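You operate a simulated robot arm through the tools that you are given. There is no shell and no other tool. Be economical: measure what you need, move in short steps, check, and stop when the job is done.

You are at the controls of a simulated robot arm. One attempt, no reset.

JOB
Fetch the orange pack and set it on the short acrylic sheet.

Only the result counts: the job must be done as asked and must still hold three seconds after the hand-in. Knocking over, shifting, dropping, spilling or breaking anything else fails it. Flat cloth is picked up by pressing the open fingertips on it (5 to 10 N) and closing them slowly along it; thin cloth reads only 2 to 8 mm in the jaws.

ROBOT AND FRAMES
A 6-joint arm with a two-finger parallel gripper, fixed in place. Base frame: the origin is at the foot of the arm, x ahead of it, y to its left, z up; the work surface is at about z = 0. Units: cm, degrees, N and s.
With the tool pointing down near the work surface it reaches from about 14 to 58 cm from the base axis. Its first joint turns from -66.0 to 66.0 degrees. Payload 2.1 kg.
The tool frame sits at the grasp point between the pads (the TCP): z along the fingers, y along the line on which they close. The tips reach 3 cm beyond it. The gripper opens to 9.4 cm. The fingers are 2.8 cm wide and 1 cm thick; the gripper's body (5 by 9.6 cm) begins 5.5 cm behind the TCP.
Orientation is told as [roll, pitch, yaw] about the base's x, y, z axes, in that order, counted from this pose: with the fingers straight down and closing along the base's y, the tool's x points along the base's -x, its y along +y and its z along -z.

CONTROLS
- The arm moves only by the tool move_arm. Its argument "moves" is a list of rows, each a list of 3 entries, a list of its own where there are three numbers: the shift along the tool's x, y, z in units of 50 mm (1.0 is 50 mm), then the turn about the tool's z in units of 4 degrees (1.0 is 4 degrees), then the gripper command, from -1 (fully open) to 1 (shut), values between in proportion. In form: [[[dx, dy, dz], twist, grip], ...]. A call has 1 to 20 rows; each row shifts and turns the commanded pose from where the row before left it, along the tool's axes as they then stand. A call with a number of a shift or a turn outside -1 to 1 is refused whole. Each row takes 0.2 s and may step no farther than 5 cm and 8.6 degrees from the row before; otherwise, or with a gripper value out of range, the whole call is refused. A pose out of reach is approached as far as the arm can. The call stops where the force on the tool passes 40 N (or 10 N more than at its start, if that is more) or the arm is blocked; 0.2 s more then pass. Each finger travels about 7.2 cm/s and halts on what it meets, pressing with about 35 N; the grip force reading is that of the motor and also rises with nothing between the fingers. The clock runs only during rows and for 0.2 s after the last one: add rows that do not move to give the fingers time. The reply holds the time, the measured pose of the TCP, the force on the tool along the base axes, the opening and the grip force, in the units named above and with some noise.
- Cameras (640 x 400 px; columns grow to the right, rows downward): "scene" is fixed at [4.35, -36.8, 47.28]; the picture's right is [0.85, -0.52, 0.00], its down [-0.35, -0.57, -0.74] and it looks along [0.39, 0.63, -0.67] (base axes); focal length 231 px, centre (320, 200). "wrist" rides on the gripper at [7.6, 1.4, -10.2] in the tool frame; the picture's right is [-0.18, 0.98, 0.00], its down [-0.75, -0.14, -0.64] and it looks along [-0.63, -0.12, 0.77] (tool axes); focal length 243 px, centre (320, 200). There is no depth. A picture from a camera that has moved, and an enlarged one, comes with that camera's place and axes in the base frame and with its lens.
- grab_frame(camera): a new picture of that camera. No time passes.
- close_up(camera, box): a new picture of the part [left, top, right, bottom] of that camera's present view, enlarged. No time passes.
- sign_off(): hands the job in; it is judged then, once.

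Go step by step. Nothing tells you positions but the pictures and the camera data: compare them with the known pose of the tool, close in by small moves and look again before you grip or let go. The budget is 90 turns and 42 pictures, counting those below and the enlarged ones. Unless the task says otherwise, let go and move clear before handing in, and close with one line.

The tools are called after "Call:" as a command line: name --argument value ..., lists and objects as JSON in quotes. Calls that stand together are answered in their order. move_arm: Moves the arm, as the interface text tells. Its arguments: {"type":"object","properties":{"moves":{"type":"array","items":{"type":"array"}}},"required":["moves"]} The other tools are called the same way: grab_frame (camera) takes a picture; close_up (camera, box) takes an enlarged picture of a part of a camera's view; sign_off () hands the job in.

At the start:

```text
time: 0.0
eef_pos: [25.4, 9.52, 30.3]
ee_rot: [0.0, 0.0, 0.1]
ft_force: [-0.2, -0.3, -0.7]
gripper_width: 9.39
grasp_force: 0.1
```

scene: 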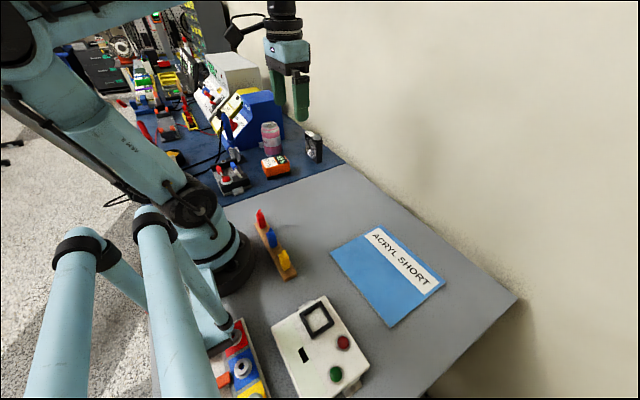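
wrist: 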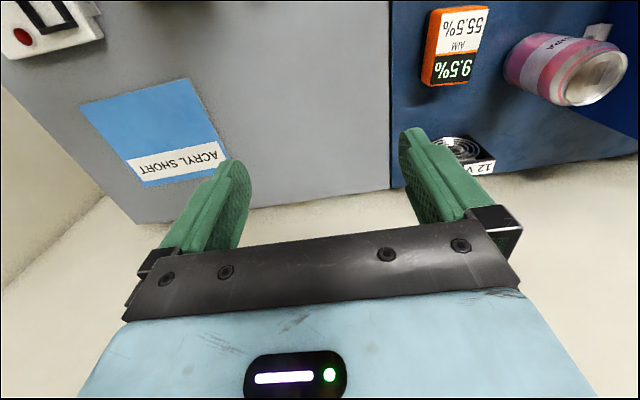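

The orange pack is on the blue mat at roughly (26, 28), and the blue sheet labelled ACRYL SHORT lies on the gray table. I'll enlarge both to locate them better.

Call:
close_up --camera "scene" --box '[200, 100, 360, 200]'

Call:
close_up --camera "wrist" --box '[380, 0, 640, 180]'

Call:
close_up --camera "scene" --box '[300, 200, 460, 340]'

```text
4.00 times, centred on (280, 150) of scene
camera zoom: at [4.35, -36.8, 47.28], right [0.85, -0.52, 0.0], down [-0.35, -0.57, -0.74], along [0.39, 0.63, -0.67], focal length 924 px, centre (480, 400)
```

zoom: 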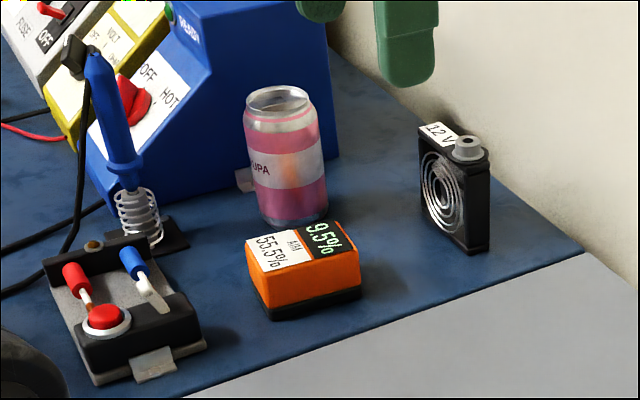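

```text
2.22 times, centred on (510, 90) of wrist
camera zoom: at [17.75, 11.13, 40.58], right [0.18, 0.98, 0.0], down [0.75, -0.14, 0.64], along [0.63, -0.12, -0.77], focal length 539 px, centre (-102, 444)
```

zoom: 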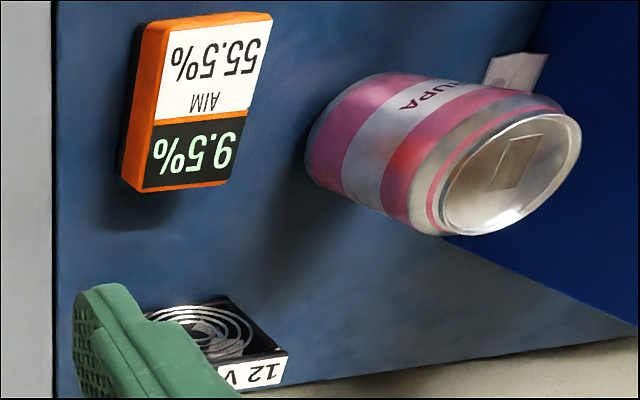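

```text
2.86 times, centred on (380, 270) of scene
camera zoom: at [4.35, -36.8, 47.28], right [0.85, -0.52, 0.0], down [-0.35, -0.57, -0.74], along [0.39, 0.63, -0.67], focal length 660 px, centre (149, 0)
```

zoom: 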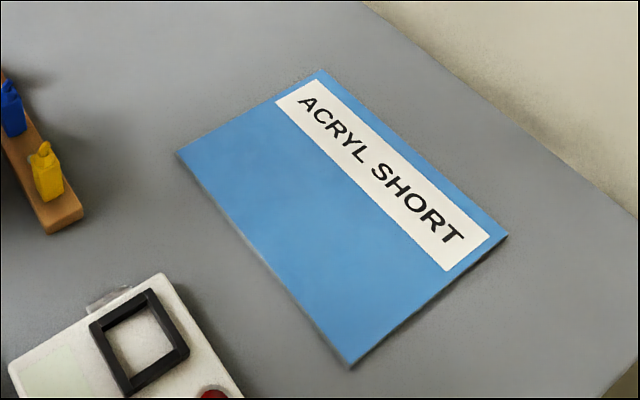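

The pack appears to span x 22–30 and y 24.6–29.9, about 4.2 cm tall and aligned with the base axes. The sheet is centred near (32.5, -20). I'll move above the pack and look again.

Call:
move_arm --moves '[[[-0.04, 0.7, 0], 0, -1], [[-0.04, 0.7, 0], 0, -1], [[-0.03, 0.7, 0], 0, -1], [[-0.03, 0.7, 0], 0, -1], [[0, 0.76, 0], 0, -1], [[0, 0, 0.7], 0, -1], [[0, 0, 0.7], 0, -1], [[0, 0, 0.7], 0, -1], [[0, 0, 0.7], 0, -1], [[0, 0, 0], 0, -1], [[0, 0, 0], 0, -1]]'

Call:
grab_frame --camera "wrist"

Call:
close_up --camera "scene" --box '[200, 100, 360, 200]'

```text
time: 2.4
eef_pos: [26.08, 27.36, 16.32]
ee_rot: [0.0, 0.0, -0.1]
ft_force: [-0.5, 0.2, 0.1]
gripper_width: 9.37
grasp_force: 0.1
```

```text
36 pictures are left
camera wrist: at [18.48, 28.96, 26.51], right [0.18, 0.98, 0.0], down [0.75, -0.14, 0.64], along [0.63, -0.12, -0.77], focal length 243 px, centre (320, 200)
```

wrist: 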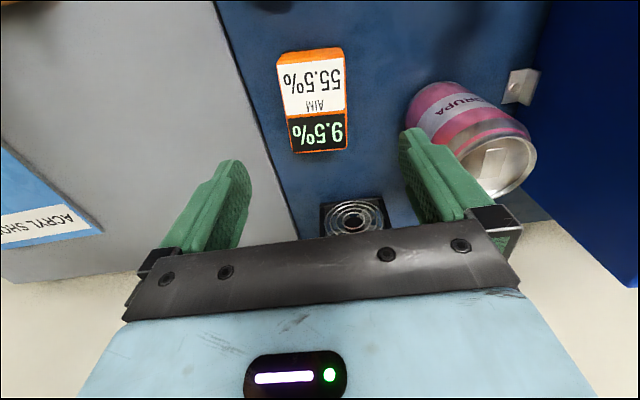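

```text
4.00 times, centred on (280, 150) of scene
camera zoom: at [4.35, -36.8, 47.28], right [0.85, -0.52, 0.0], down [-0.35, -0.57, -0.74], along [0.39, 0.63, -0.67], focal length 924 px, centre (480, 400)
```

zoom: 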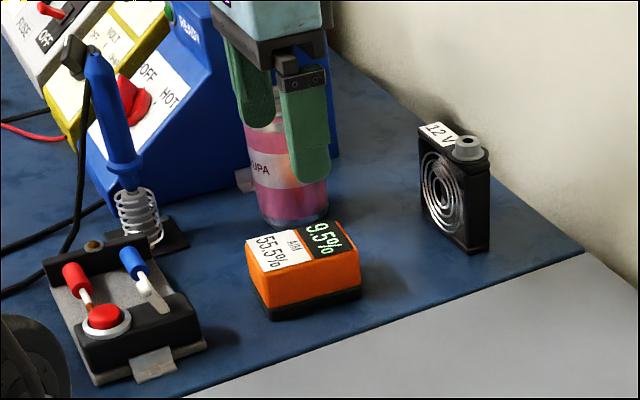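

The pack is centred near (26.3, 27.0) and turned about 7° clockwise. I'll match that yaw, lower partway and look.

Call:
move_arm --moves '[[[-0.04, -0.07, 0], 0, -1], [[0, 0, 0], 0.9, -1], [[0, 0, 0], 0.85, -1], [[0, 0, 0.6], 0, -1], [[0, 0, 0.6], 0, -1], [[0, 0, 0.3], 0, -1], [[0, 0, 0], 0, -1], [[0, 0, 0], 0, -1]]'

Call:
grab_frame --camera "wrist"

Call:
close_up --camera "scene" --box '[200, 100, 360, 200]'

```text
time: 4.2
eef_pos: [26.11, 26.96, 8.84]
ee_rot: [-0.1, 0.0, -7.1]
ft_force: [-1.4, 0.8, 0.4]
gripper_width: 9.42
grasp_force: 0.1
```

```text
34 pictures are left
camera wrist: at [18.85, 29.48, 19.12], right [0.3, 0.95, 0.0], down [0.73, -0.23, 0.64], along [0.61, -0.19, -0.77], focal length 243 px, centre (320, 200)
```

wrist: 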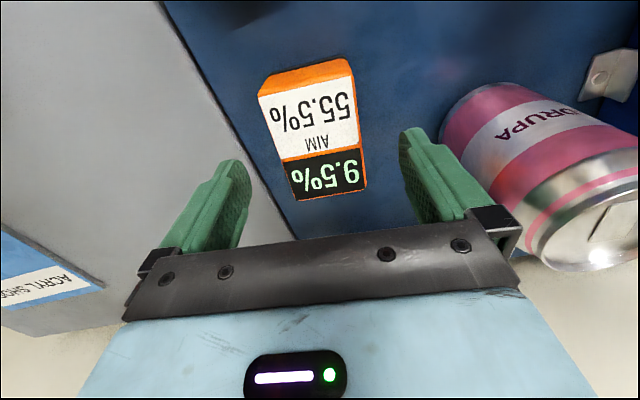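

```text
4.00 times, centred on (280, 150) of scene
camera zoom: at [4.35, -36.8, 47.28], right [0.85, -0.52, 0.0], down [-0.35, -0.57, -0.74], along [0.39, 0.63, -0.67], focal length 924 px, centre (480, 400)
```

zoom: 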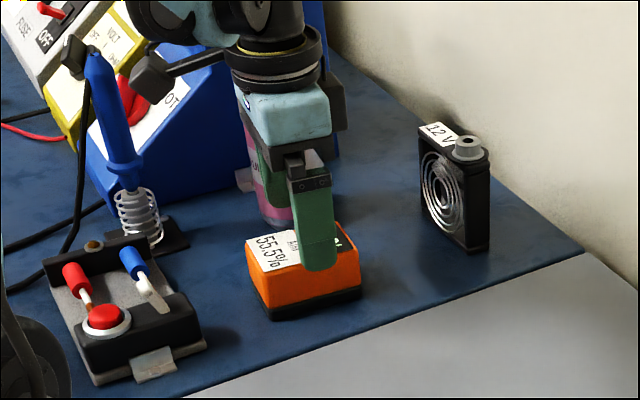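

The estimate holds: the centre is about (26.3, 27.05), and the fingers straddle the pack with clearance. I'll go down and close.

Call:
move_arm --moves '[[[-0.03, 0.01, 0.3], 0, -1], [[0, 0, 0.3], 0, -1], [[0, 0, 0.25], 0, -1], [[0, 0, 0.15], 0, -1], [[0, 0, 0], 0, -1], [[0, 0, 0], 0, -1]]'

Call:
close_up --camera "scene" --box '[200, 100, 360, 200]'

Call:
grab_frame --camera "wrist"

```text
time: 5.6
eef_pos: [26.4, 26.97, 3.77]
ee_rot: [0.0, -0.1, -6.9]
ft_force: [0.6, 0.5, -0.4]
gripper_width: 9.4
grasp_force: 0.0
```

```text
4.00 times, centred on (280, 150) of scene
camera zoom: at [4.35, -36.8, 47.28], right [0.85, -0.52, 0.0], down [-0.35, -0.57, -0.74], along [0.39, 0.63, -0.67], focal length 924 px, centre (480, 400)
```

zoom: 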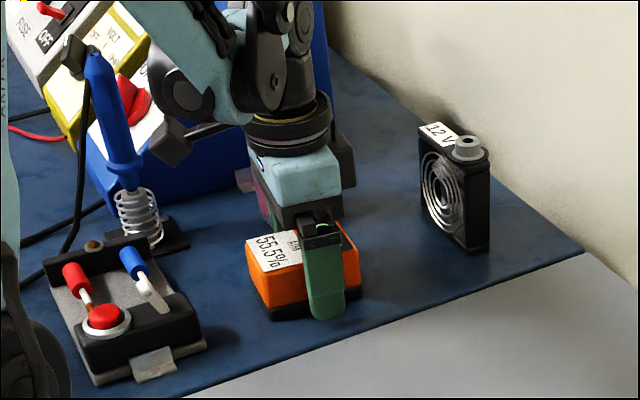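

```text
31 pictures are left
camera wrist: at [19.06, 29.49, 14.16], right [0.3, 0.95, 0.0], down [0.73, -0.23, 0.64], along [0.61, -0.19, -0.77], focal length 243 px, centre (320, 200)
```

wrist: 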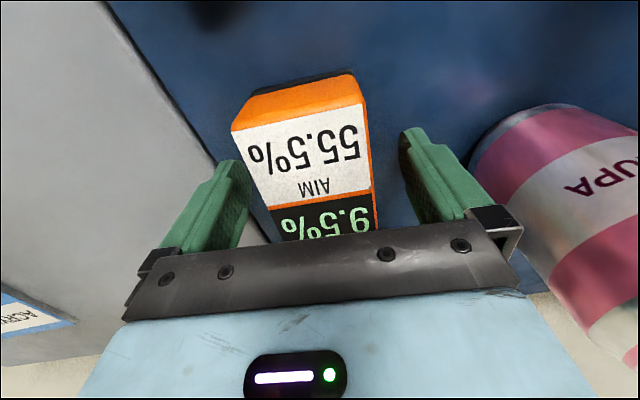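

The fingers straddle the pack with the tips just above the mat. I'll close gently.

Call:
move_arm --moves '[[[0, 0, 0], 0, -0.6], [[0, 0, 0], 0, -0.3], [[0, 0, 0], 0, -0.15], [[0, 0, 0], 0, 0], [[0, 0, 0], 0, 0.2], [[0, 0, 0], 0, 0.2], [[0, 0, 0], 0, 0.2]]'

```text
time: 7.2
eef_pos: [26.42, 27.05, 3.91]
ee_rot: [0.0, 0.0, -7.0]
ft_force: [0.0, -0.2, 1.4]
gripper_width: 6.06
grasp_force: 35.7
```

Gripped at 6.06 cm wide with 36 N. I'll lift a little and check.

Call:
move_arm --moves '[[[0, 0, -0.2], 0, 0.2], [[0, 0, -0.4], 0, 0.2], [[0, 0, -0.6], 0, 0.2], [[0, 0, 0], 0, 0.2], [[0, 0, 0], 0, 0.2]]'

Call:
grab_frame --camera "scene"

Call:
grab_frame --camera "wrist"

```text
time: 8.4
eef_pos: [26.17, 27.11, 9.88]
ee_rot: [0.0, 0.0, -7.0]
ft_force: [-0.2, 0.2, -0.1]
gripper_width: 3.74
grasp_force: 0.1
```

```text
30 pictures are left
```

scene: 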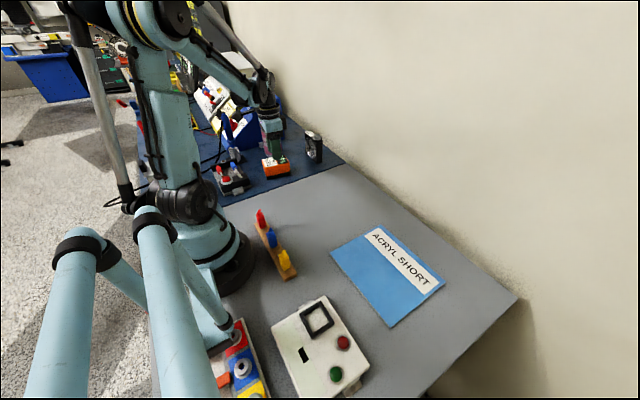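

```text
29 pictures are left
camera wrist: at [18.95, 29.59, 20.12], right [0.3, 0.95, 0.0], down [0.73, -0.23, 0.64], along [0.61, -0.19, -0.77], focal length 243 px, centre (320, 200)
```

wrist: 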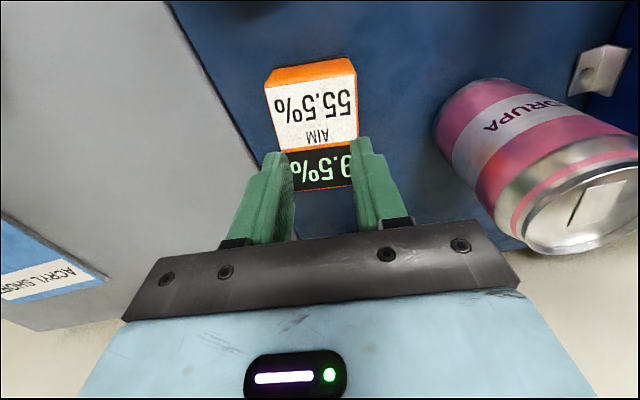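

The pack slipped out and stayed on the mat. I'll look at its shape and pose before trying again.

Call:
move_arm --moves '[[[0, 0, -0.8], 0, -1], [[0, 0, -0.8], 0, -1], [[0, 0, 0], 0, -1], [[0, 0, 0], 0, -1]]'

Call:
close_up --camera "scene" --box '[240, 140, 320, 190]'

Call:
close_up --camera "wrist" --box '[240, 30, 400, 190]'

```text
time: 9.4
eef_pos: [26.23, 27.09, 17.92]
ee_rot: [0.0, 0.0, -7.0]
ft_force: [1.0, -0.2, 0.2]
gripper_width: 9.4
grasp_force: 0.0
```

```text
8.00 times, centred on (280, 165) of scene
camera zoom: at [4.35, -36.8, 47.28], right [0.85, -0.52, 0.0], down [-0.35, -0.57, -0.74], along [0.39, 0.63, -0.67], focal length 1848 px, centre (640, 480)
```

zoom: 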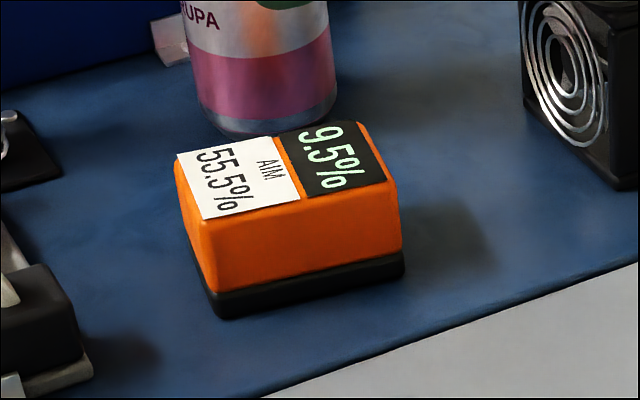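

```text
2.50 times, centred on (320, 110) of wrist
camera zoom: at [18.85, 29.64, 28.22], right [0.3, 0.95, 0.0], down [0.73, -0.23, 0.64], along [0.61, -0.19, -0.77], focal length 606 px, centre (320, 425)
```

zoom: 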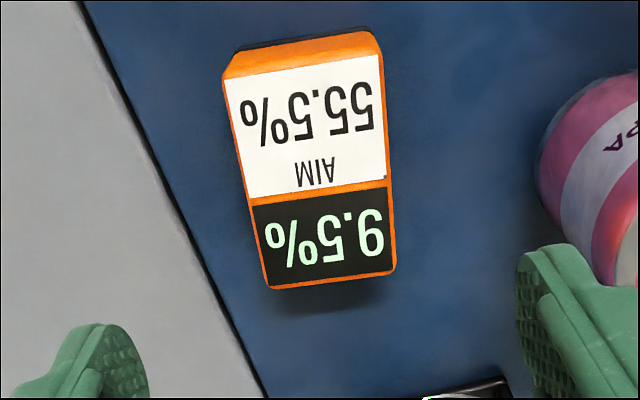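

The pack has barely moved and reads closer to 10° clockwise. It may be heavy or slick, so I'll align better, grip lower and at full command, and lift slowly.

Call:
move_arm --moves '[[[-0.02, 0, 0.7], 0.7, -1], [[0, 0.02, 0.7], 0, -1], [[0, 0, 0.6], 0, -1], [[0, 0, 0.4], 0, -1], [[0, 0, 0.3], 0, -1], [[0, 0, 0.2], 0, -1], [[0, 0, 0], 0, -1], [[0, 0, 0], 0, -1]]'

```text
time: 11.2
eef_pos: [26.41, 27.07, 3.28]
ee_rot: [0.0, 0.0, -9.7]
ft_force: [0.0, 0.2, -0.3]
gripper_width: 9.4
grasp_force: 0.1
```

The arm is at z 3.28 with no contact force. I'll close fully and then lift slowly by a small amount.

Call:
move_arm --moves '[[[0, 0, 0], 0, -0.5], [[0, 0, 0], 0, -0.2], [[0, 0, 0], 0, 0.2], [[0, 0, 0], 0, 1], [[0, 0, 0], 0, 1], [[0, 0, 0], 0, 1], [[0, 0, 0], 0, 1]]'

Call:
move_arm --moves '[[[0, 0, -0.03], 0, 1], [[0, 0, -0.03], 0, 1], [[0, 0, -0.04], 0, 1], [[0, 0, 0], 0, 1]]'

Call:
close_up --camera "scene" --box '[240, 140, 320, 190]'

```text
time: 12.8
eef_pos: [26.36, 27.11, 3.17]
ee_rot: [-0.1, 0.0, -9.8]
ft_force: [-0.7, -1.3, 0.5]
gripper_width: 6.02
grasp_force: 35.0
```

```text
time: 13.8
eef_pos: [26.57, 27.2, 3.94]
ee_rot: [0.0, -0.1, -9.8]
ft_force: [-0.4, -1.0, -2.7]
gripper_width: 6.03
grasp_force: 34.9
```

```text
8.00 times, centred on (280, 165) of scene
camera zoom: at [4.35, -36.8, 47.29], right [0.85, -0.52, 0.0], down [-0.35, -0.57, -0.74], along [0.39, 0.63, -0.67], focal length 1848 px, centre (640, 480)
```

zoom: 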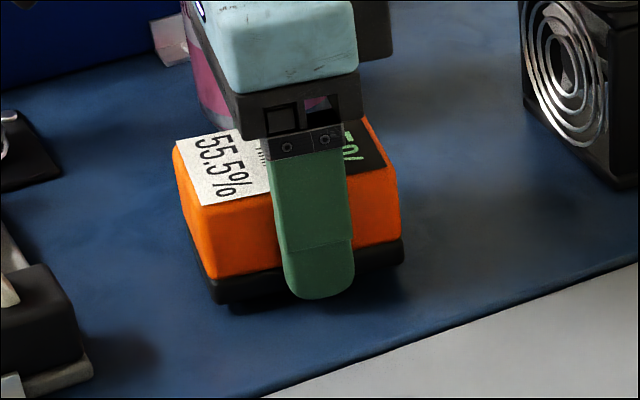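

The pack has risen with the jaws this time: width is steady and the load is about 3 N. I'll continue slowly.

Call:
move_arm --moves '[[[0, 0, -0.06], 0, 1], [[0, 0, -0.08], 0, 1], [[0, 0, -0.1], 0, 1], [[0, 0, -0.1], 0, 1], [[0, 0, -0.1], 0, 1], [[0, 0, -0.06], 0, 1], [[0, 0, 0], 0, 1], [[0, 0, 0], 0, 1]]'

Call:
close_up --camera "scene" --box '[240, 140, 320, 190]'

Call:
grab_frame --camera "wrist"

```text
time: 15.6
eef_pos: [26.52, 27.22, 6.16]
ee_rot: [0.0, 0.1, -9.8]
ft_force: [0.5, 0.4, -4.2]
gripper_width: 6.03
grasp_force: 35.1
```

```text
8.00 times, centred on (280, 165) of scene
camera zoom: at [4.35, -36.8, 47.29], right [0.85, -0.52, 0.0], down [-0.35, -0.57, -0.74], along [0.39, 0.63, -0.67], focal length 1848 px, centre (640, 480)
```

zoom: 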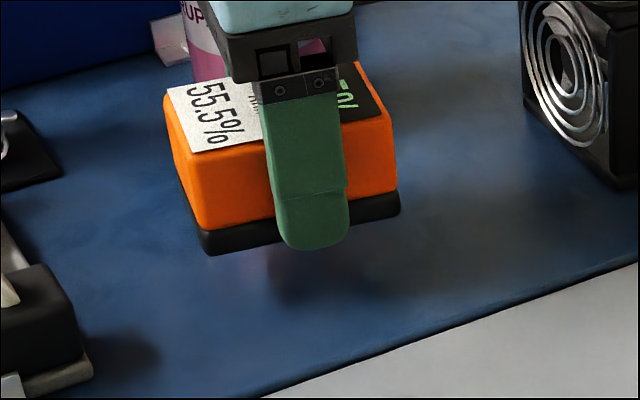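

```text
24 pictures are left
camera wrist: at [19.28, 29.97, 16.55], right [0.35, 0.94, 0.0], down [0.72, -0.27, 0.64], along [0.6, -0.22, -0.77], focal length 243 px, centre (320, 200)
```

wrist: 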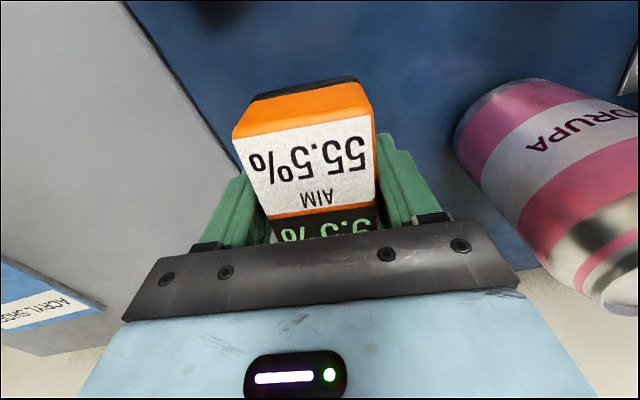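

Held level and firm. I'll lift slowly to about z 12 and begin carrying it towards the sheet.

Call:
move_arm --moves '[[[0, 0, -0.1], 0, 1], [[0, 0, -0.2], 0, 1], [[0, 0, -0.25], 0, 1], [[0, 0, -0.25], 0, 1], [[0, 0, -0.25], 0, 1], [[0, 0, -0.15], 0, 1], [[0, 0, 0], 0, 1], [[-0.03, -0.1, 0], 0, 1], [[-0.06, -0.2, 0], 0, 1], [[-0.1, -0.32, 0], 0, 1], [[-0.1, -0.32, 0], 0, 1], [[-0.06, -0.2, 0], 0, 1], [[-0.03, -0.1, 0], 0, 1], [[0, 0, 0], 0, 1]]'

```text
time: 18.6
eef_pos: [27.23, 20.54, 12.34]
ee_rot: [0.0, 0.0, -9.8]
ft_force: [0.1, -1.0, -3.8]
gripper_width: 6.01
grasp_force: 35.0
```

Still held. I'll continue across.

Call:
move_arm --moves '[[[-0.03, -0.1, 0], 0, 1], [[-0.06, -0.2, 0], 0, 1], [[-0.1, -0.322, 0], 0, 1], [[-0.1, -0.322, 0], 0, 1], [[-0.1, -0.322, 0], 0, 1], [[-0.1, -0.322, 0], 0, 1], [[-0.1, -0.322, 0], 0, 1], [[-0.1, -0.322, 0], 0, 1], [[-0.1, -0.322, 0], 0, 1], [[-0.1, -0.322, 0], 0, 1], [[-0.1, -0.322, 0], 0, 1], [[-0.1, -0.322, 0], 0, 1], [[-0.1, -0.322, 0], 0, 1], [[-0.1, -0.322, 0], 0, 1], [[-0.1, -0.322, 0], 0, 1], [[-0.1, -0.322, 0], 0, 1], [[-0.1, -0.322, 0], 0, 1], [[-0.1, -0.322, 0], 0, 1], [[-0.06, -0.2, 0], 0, 1], [[-0.03, -0.1, 0], 0, 1]]'

Call:
move_arm --moves '[[[-0.06, -0.2, 0], -0.2, 1], [[-0.1, -0.322, 0], -0.3, 1], [[-0.1, -0.322, 0], -0.3, 1], [[-0.1, -0.322, 0], -0.3, 1], [[-0.1, -0.322, 0], -0.3, 1], [[-0.1, -0.322, 0], -0.3, 1], [[-0.06, -0.2, 0], -0.3, 1], [[0, 0, 0], -0.3, 1], [[0, 0, 0], -0.15, 1], [[0, 0, 0], 0, 1]]'

Call:
grab_frame --camera "scene"

Call:
grab_frame --camera "wrist"

```text
time: 22.8
eef_pos: [31.34, -9.14, 12.29]
ee_rot: [-0.1, 0.0, -9.8]
ft_force: [1.4, -0.1, -3.4]
gripper_width: 6.01
grasp_force: 34.9
```

```text
time: 25.0
eef_pos: [33.12, -19.44, 12.18]
ee_rot: [-0.1, 0.0, 0.0]
ft_force: [0.3, -0.1, -3.6]
gripper_width: 6.07
grasp_force: 35.7
```

```text
23 pictures are left
```

scene: 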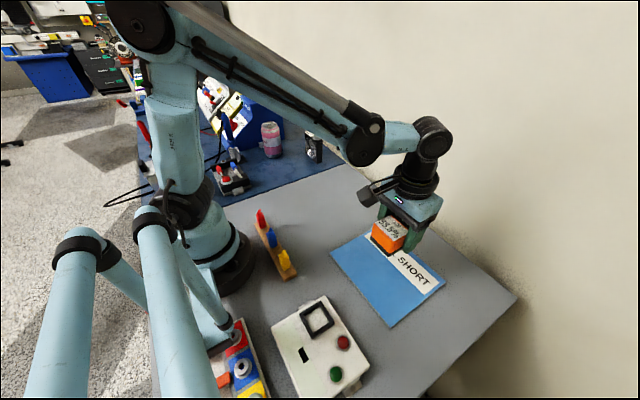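

```text
22 pictures are left
camera wrist: at [25.55, -17.86, 22.57], right [0.18, 0.98, 0.0], down [0.75, -0.14, 0.64], along [0.63, -0.12, -0.77], focal length 243 px, centre (320, 200)
```

wrist: 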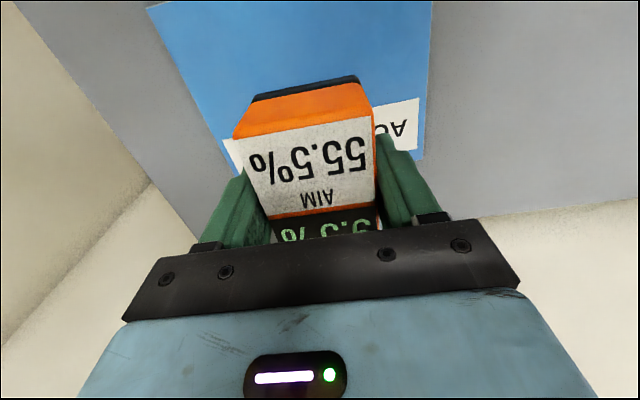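

The pack is above the sheet, whose centre is confirmed near (32.3, -19.9). I'll adjust slightly and lower it to just above the sheet.

Call:
move_arm --moves '[[[0.1, -0.05, 0], 0, 1], [[0.13, -0.05, 0.05], 0, 1], [[0, 0, 0.15], 0, 1], [[0, 0, 0.2], 0, 1], [[0, 0, 0.25], 0, 1], [[0, 0, 0.25], 0, 1], [[0, 0, 0.25], 0, 1], [[0, 0, 0.2], 0, 1], [[0, 0, 0.15], 0, 1], [[0, 0, 0.1], 0, 1], [[0, 0, 0], 0, 1], [[0, 0, 0], 0, 1]]'

Call:
close_up --camera "scene" --box '[320, 200, 480, 340]'

```text
time: 27.6
eef_pos: [31.82, -19.97, 4.29]
ee_rot: [0.0, 0.0, 0.0]
ft_force: [0.2, -0.4, -3.9]
gripper_width: 6.01
grasp_force: 35.2
```

```text
2.86 times, centred on (400, 270) of scene
camera zoom: at [4.35, -36.8, 47.28], right [0.85, -0.52, 0.0], down [-0.35, -0.57, -0.74], along [0.39, 0.63, -0.67], focal length 660 px, centre (91, 0)
```

zoom: 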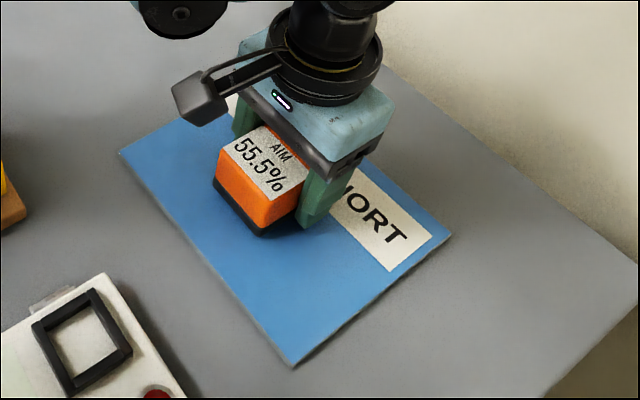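

The pack hovers close to the middle of the sheet. I'll lower it in 1 to 2 mm steps and watch the force.

Call:
move_arm --moves '[[[0, 0, 0.04], 0, 1], [[0, 0, 0.04], 0, 1], [[0, 0, 0.03], 0, 1], [[0, 0, 0], 0, 1]]'

```text
time: 28.6
eef_pos: [32.0, -20.04, 3.88]
ee_rot: [0.0, 0.0, 0.0]
ft_force: [0.8, 2.0, 30.1]
gripper_width: 6.04
grasp_force: 34.6
```

The pack is on the sheet but pressed at 30 N, so I'll ease up a little before opening.

Call:
move_arm --moves '[[[0, 0, -0.02], 0, 1], [[0, 0, 0], 0, 1]]'

```text
time: 29.2
eef_pos: [31.95, -19.94, 3.92]
ee_rot: [0.0, 0.0, 0.1]
ft_force: [0.5, -0.4, -3.8]
gripper_width: 6.02
grasp_force: 35.2
```

It is hanging again within about a millimetre of the sheet. I'll go down half a millimetre.

Call:
move_arm --moves '[[[0, 0, 0.008], 0, 1], [[0, 0, 0], 0, 1]]'

```text
time: 29.8
eef_pos: [31.92, -19.92, 3.81]
ee_rot: [-0.1, 0.1, 0.0]
ft_force: [-0.5, -0.1, -3.7]
gripper_width: 6.02
grasp_force: 35.1
```

Call:
move_arm --moves '[[[0, 0, 0.006], 0, 1], [[0, 0, 0], 0, 1]]'

```text
time: 30.4
eef_pos: [31.91, -19.77, 3.74]
ee_rot: [0.0, -0.1, 0.0]
ft_force: [-0.9, 0.2, 2.4]
gripper_width: 6.01
grasp_force: 35.0
```

The force is now +2.4 N, which is light contact with the sheet. I'll open slowly, then fully, and rise.

Call:
move_arm --moves '[[[0, 0, 0], 0, -0.28], [[0, 0, 0], 0, -0.4], [[0, 0, 0], 0, -0.6], [[0, 0, 0], 0, -1], [[0, 0, 0], 0, -1], [[0, 0, 0], 0, -1]]'

Call:
move_arm --moves '[[[0, 0, -0.2], 0, -1], [[0, 0, -0.5], 0, -1], [[0, 0, -0.8], 0, -1], [[0, 0, -0.8], 0, -1], [[0, 0, -0.5], 0, -1], [[0, 0, 0], 0, -1], [[0, 0, 0], 0, -1]]'

Call:
grab_frame --camera "scene"

Call:
grab_frame --camera "wrist"

```text
time: 31.8
eef_pos: [32.01, -19.94, 3.87]
ee_rot: [0.0, -0.1, 0.0]
ft_force: [-1.2, -0.4, -0.7]
gripper_width: 9.39
grasp_force: 0.0
```

```text
time: 33.4
eef_pos: [31.99, -19.94, 17.78]
ee_rot: [0.0, 0.0, 0.0]
ft_force: [0.0, 0.1, -0.1]
gripper_width: 9.4
grasp_force: 0.1
```

```text
20 pictures are left
```

scene: 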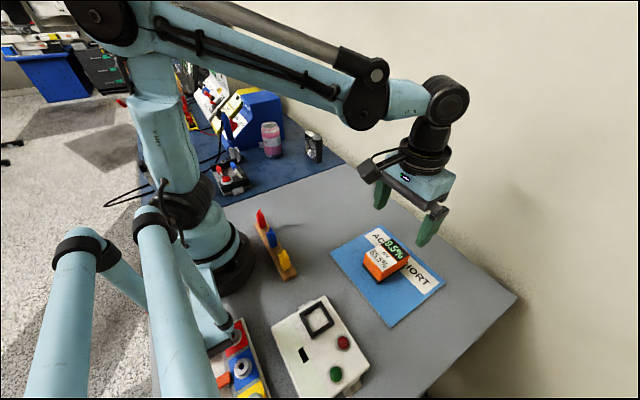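

```text
19 pictures are left
camera wrist: at [24.44, -18.42, 28.06], right [0.18, 0.98, 0.0], down [0.75, -0.14, 0.64], along [0.63, -0.12, -0.77], focal length 243 px, centre (320, 200)
```

wrist: 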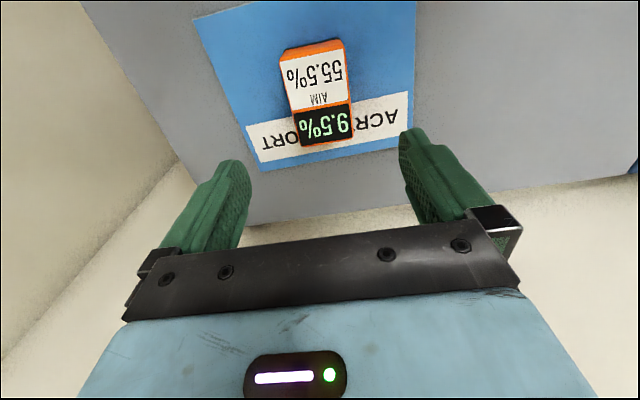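

The pack sits flat and wholly within the sheet, the gripper is clear, and nothing else has moved. I'll hand in.

Call:
sign_off

```text
The job is handed in.
```

The orange pack is resting near the middle of the short acrylic sheet, released, with the gripper clear. The first grip slipped and left the pack in place on the mat, and the second grip held. I saw nothing else moved.
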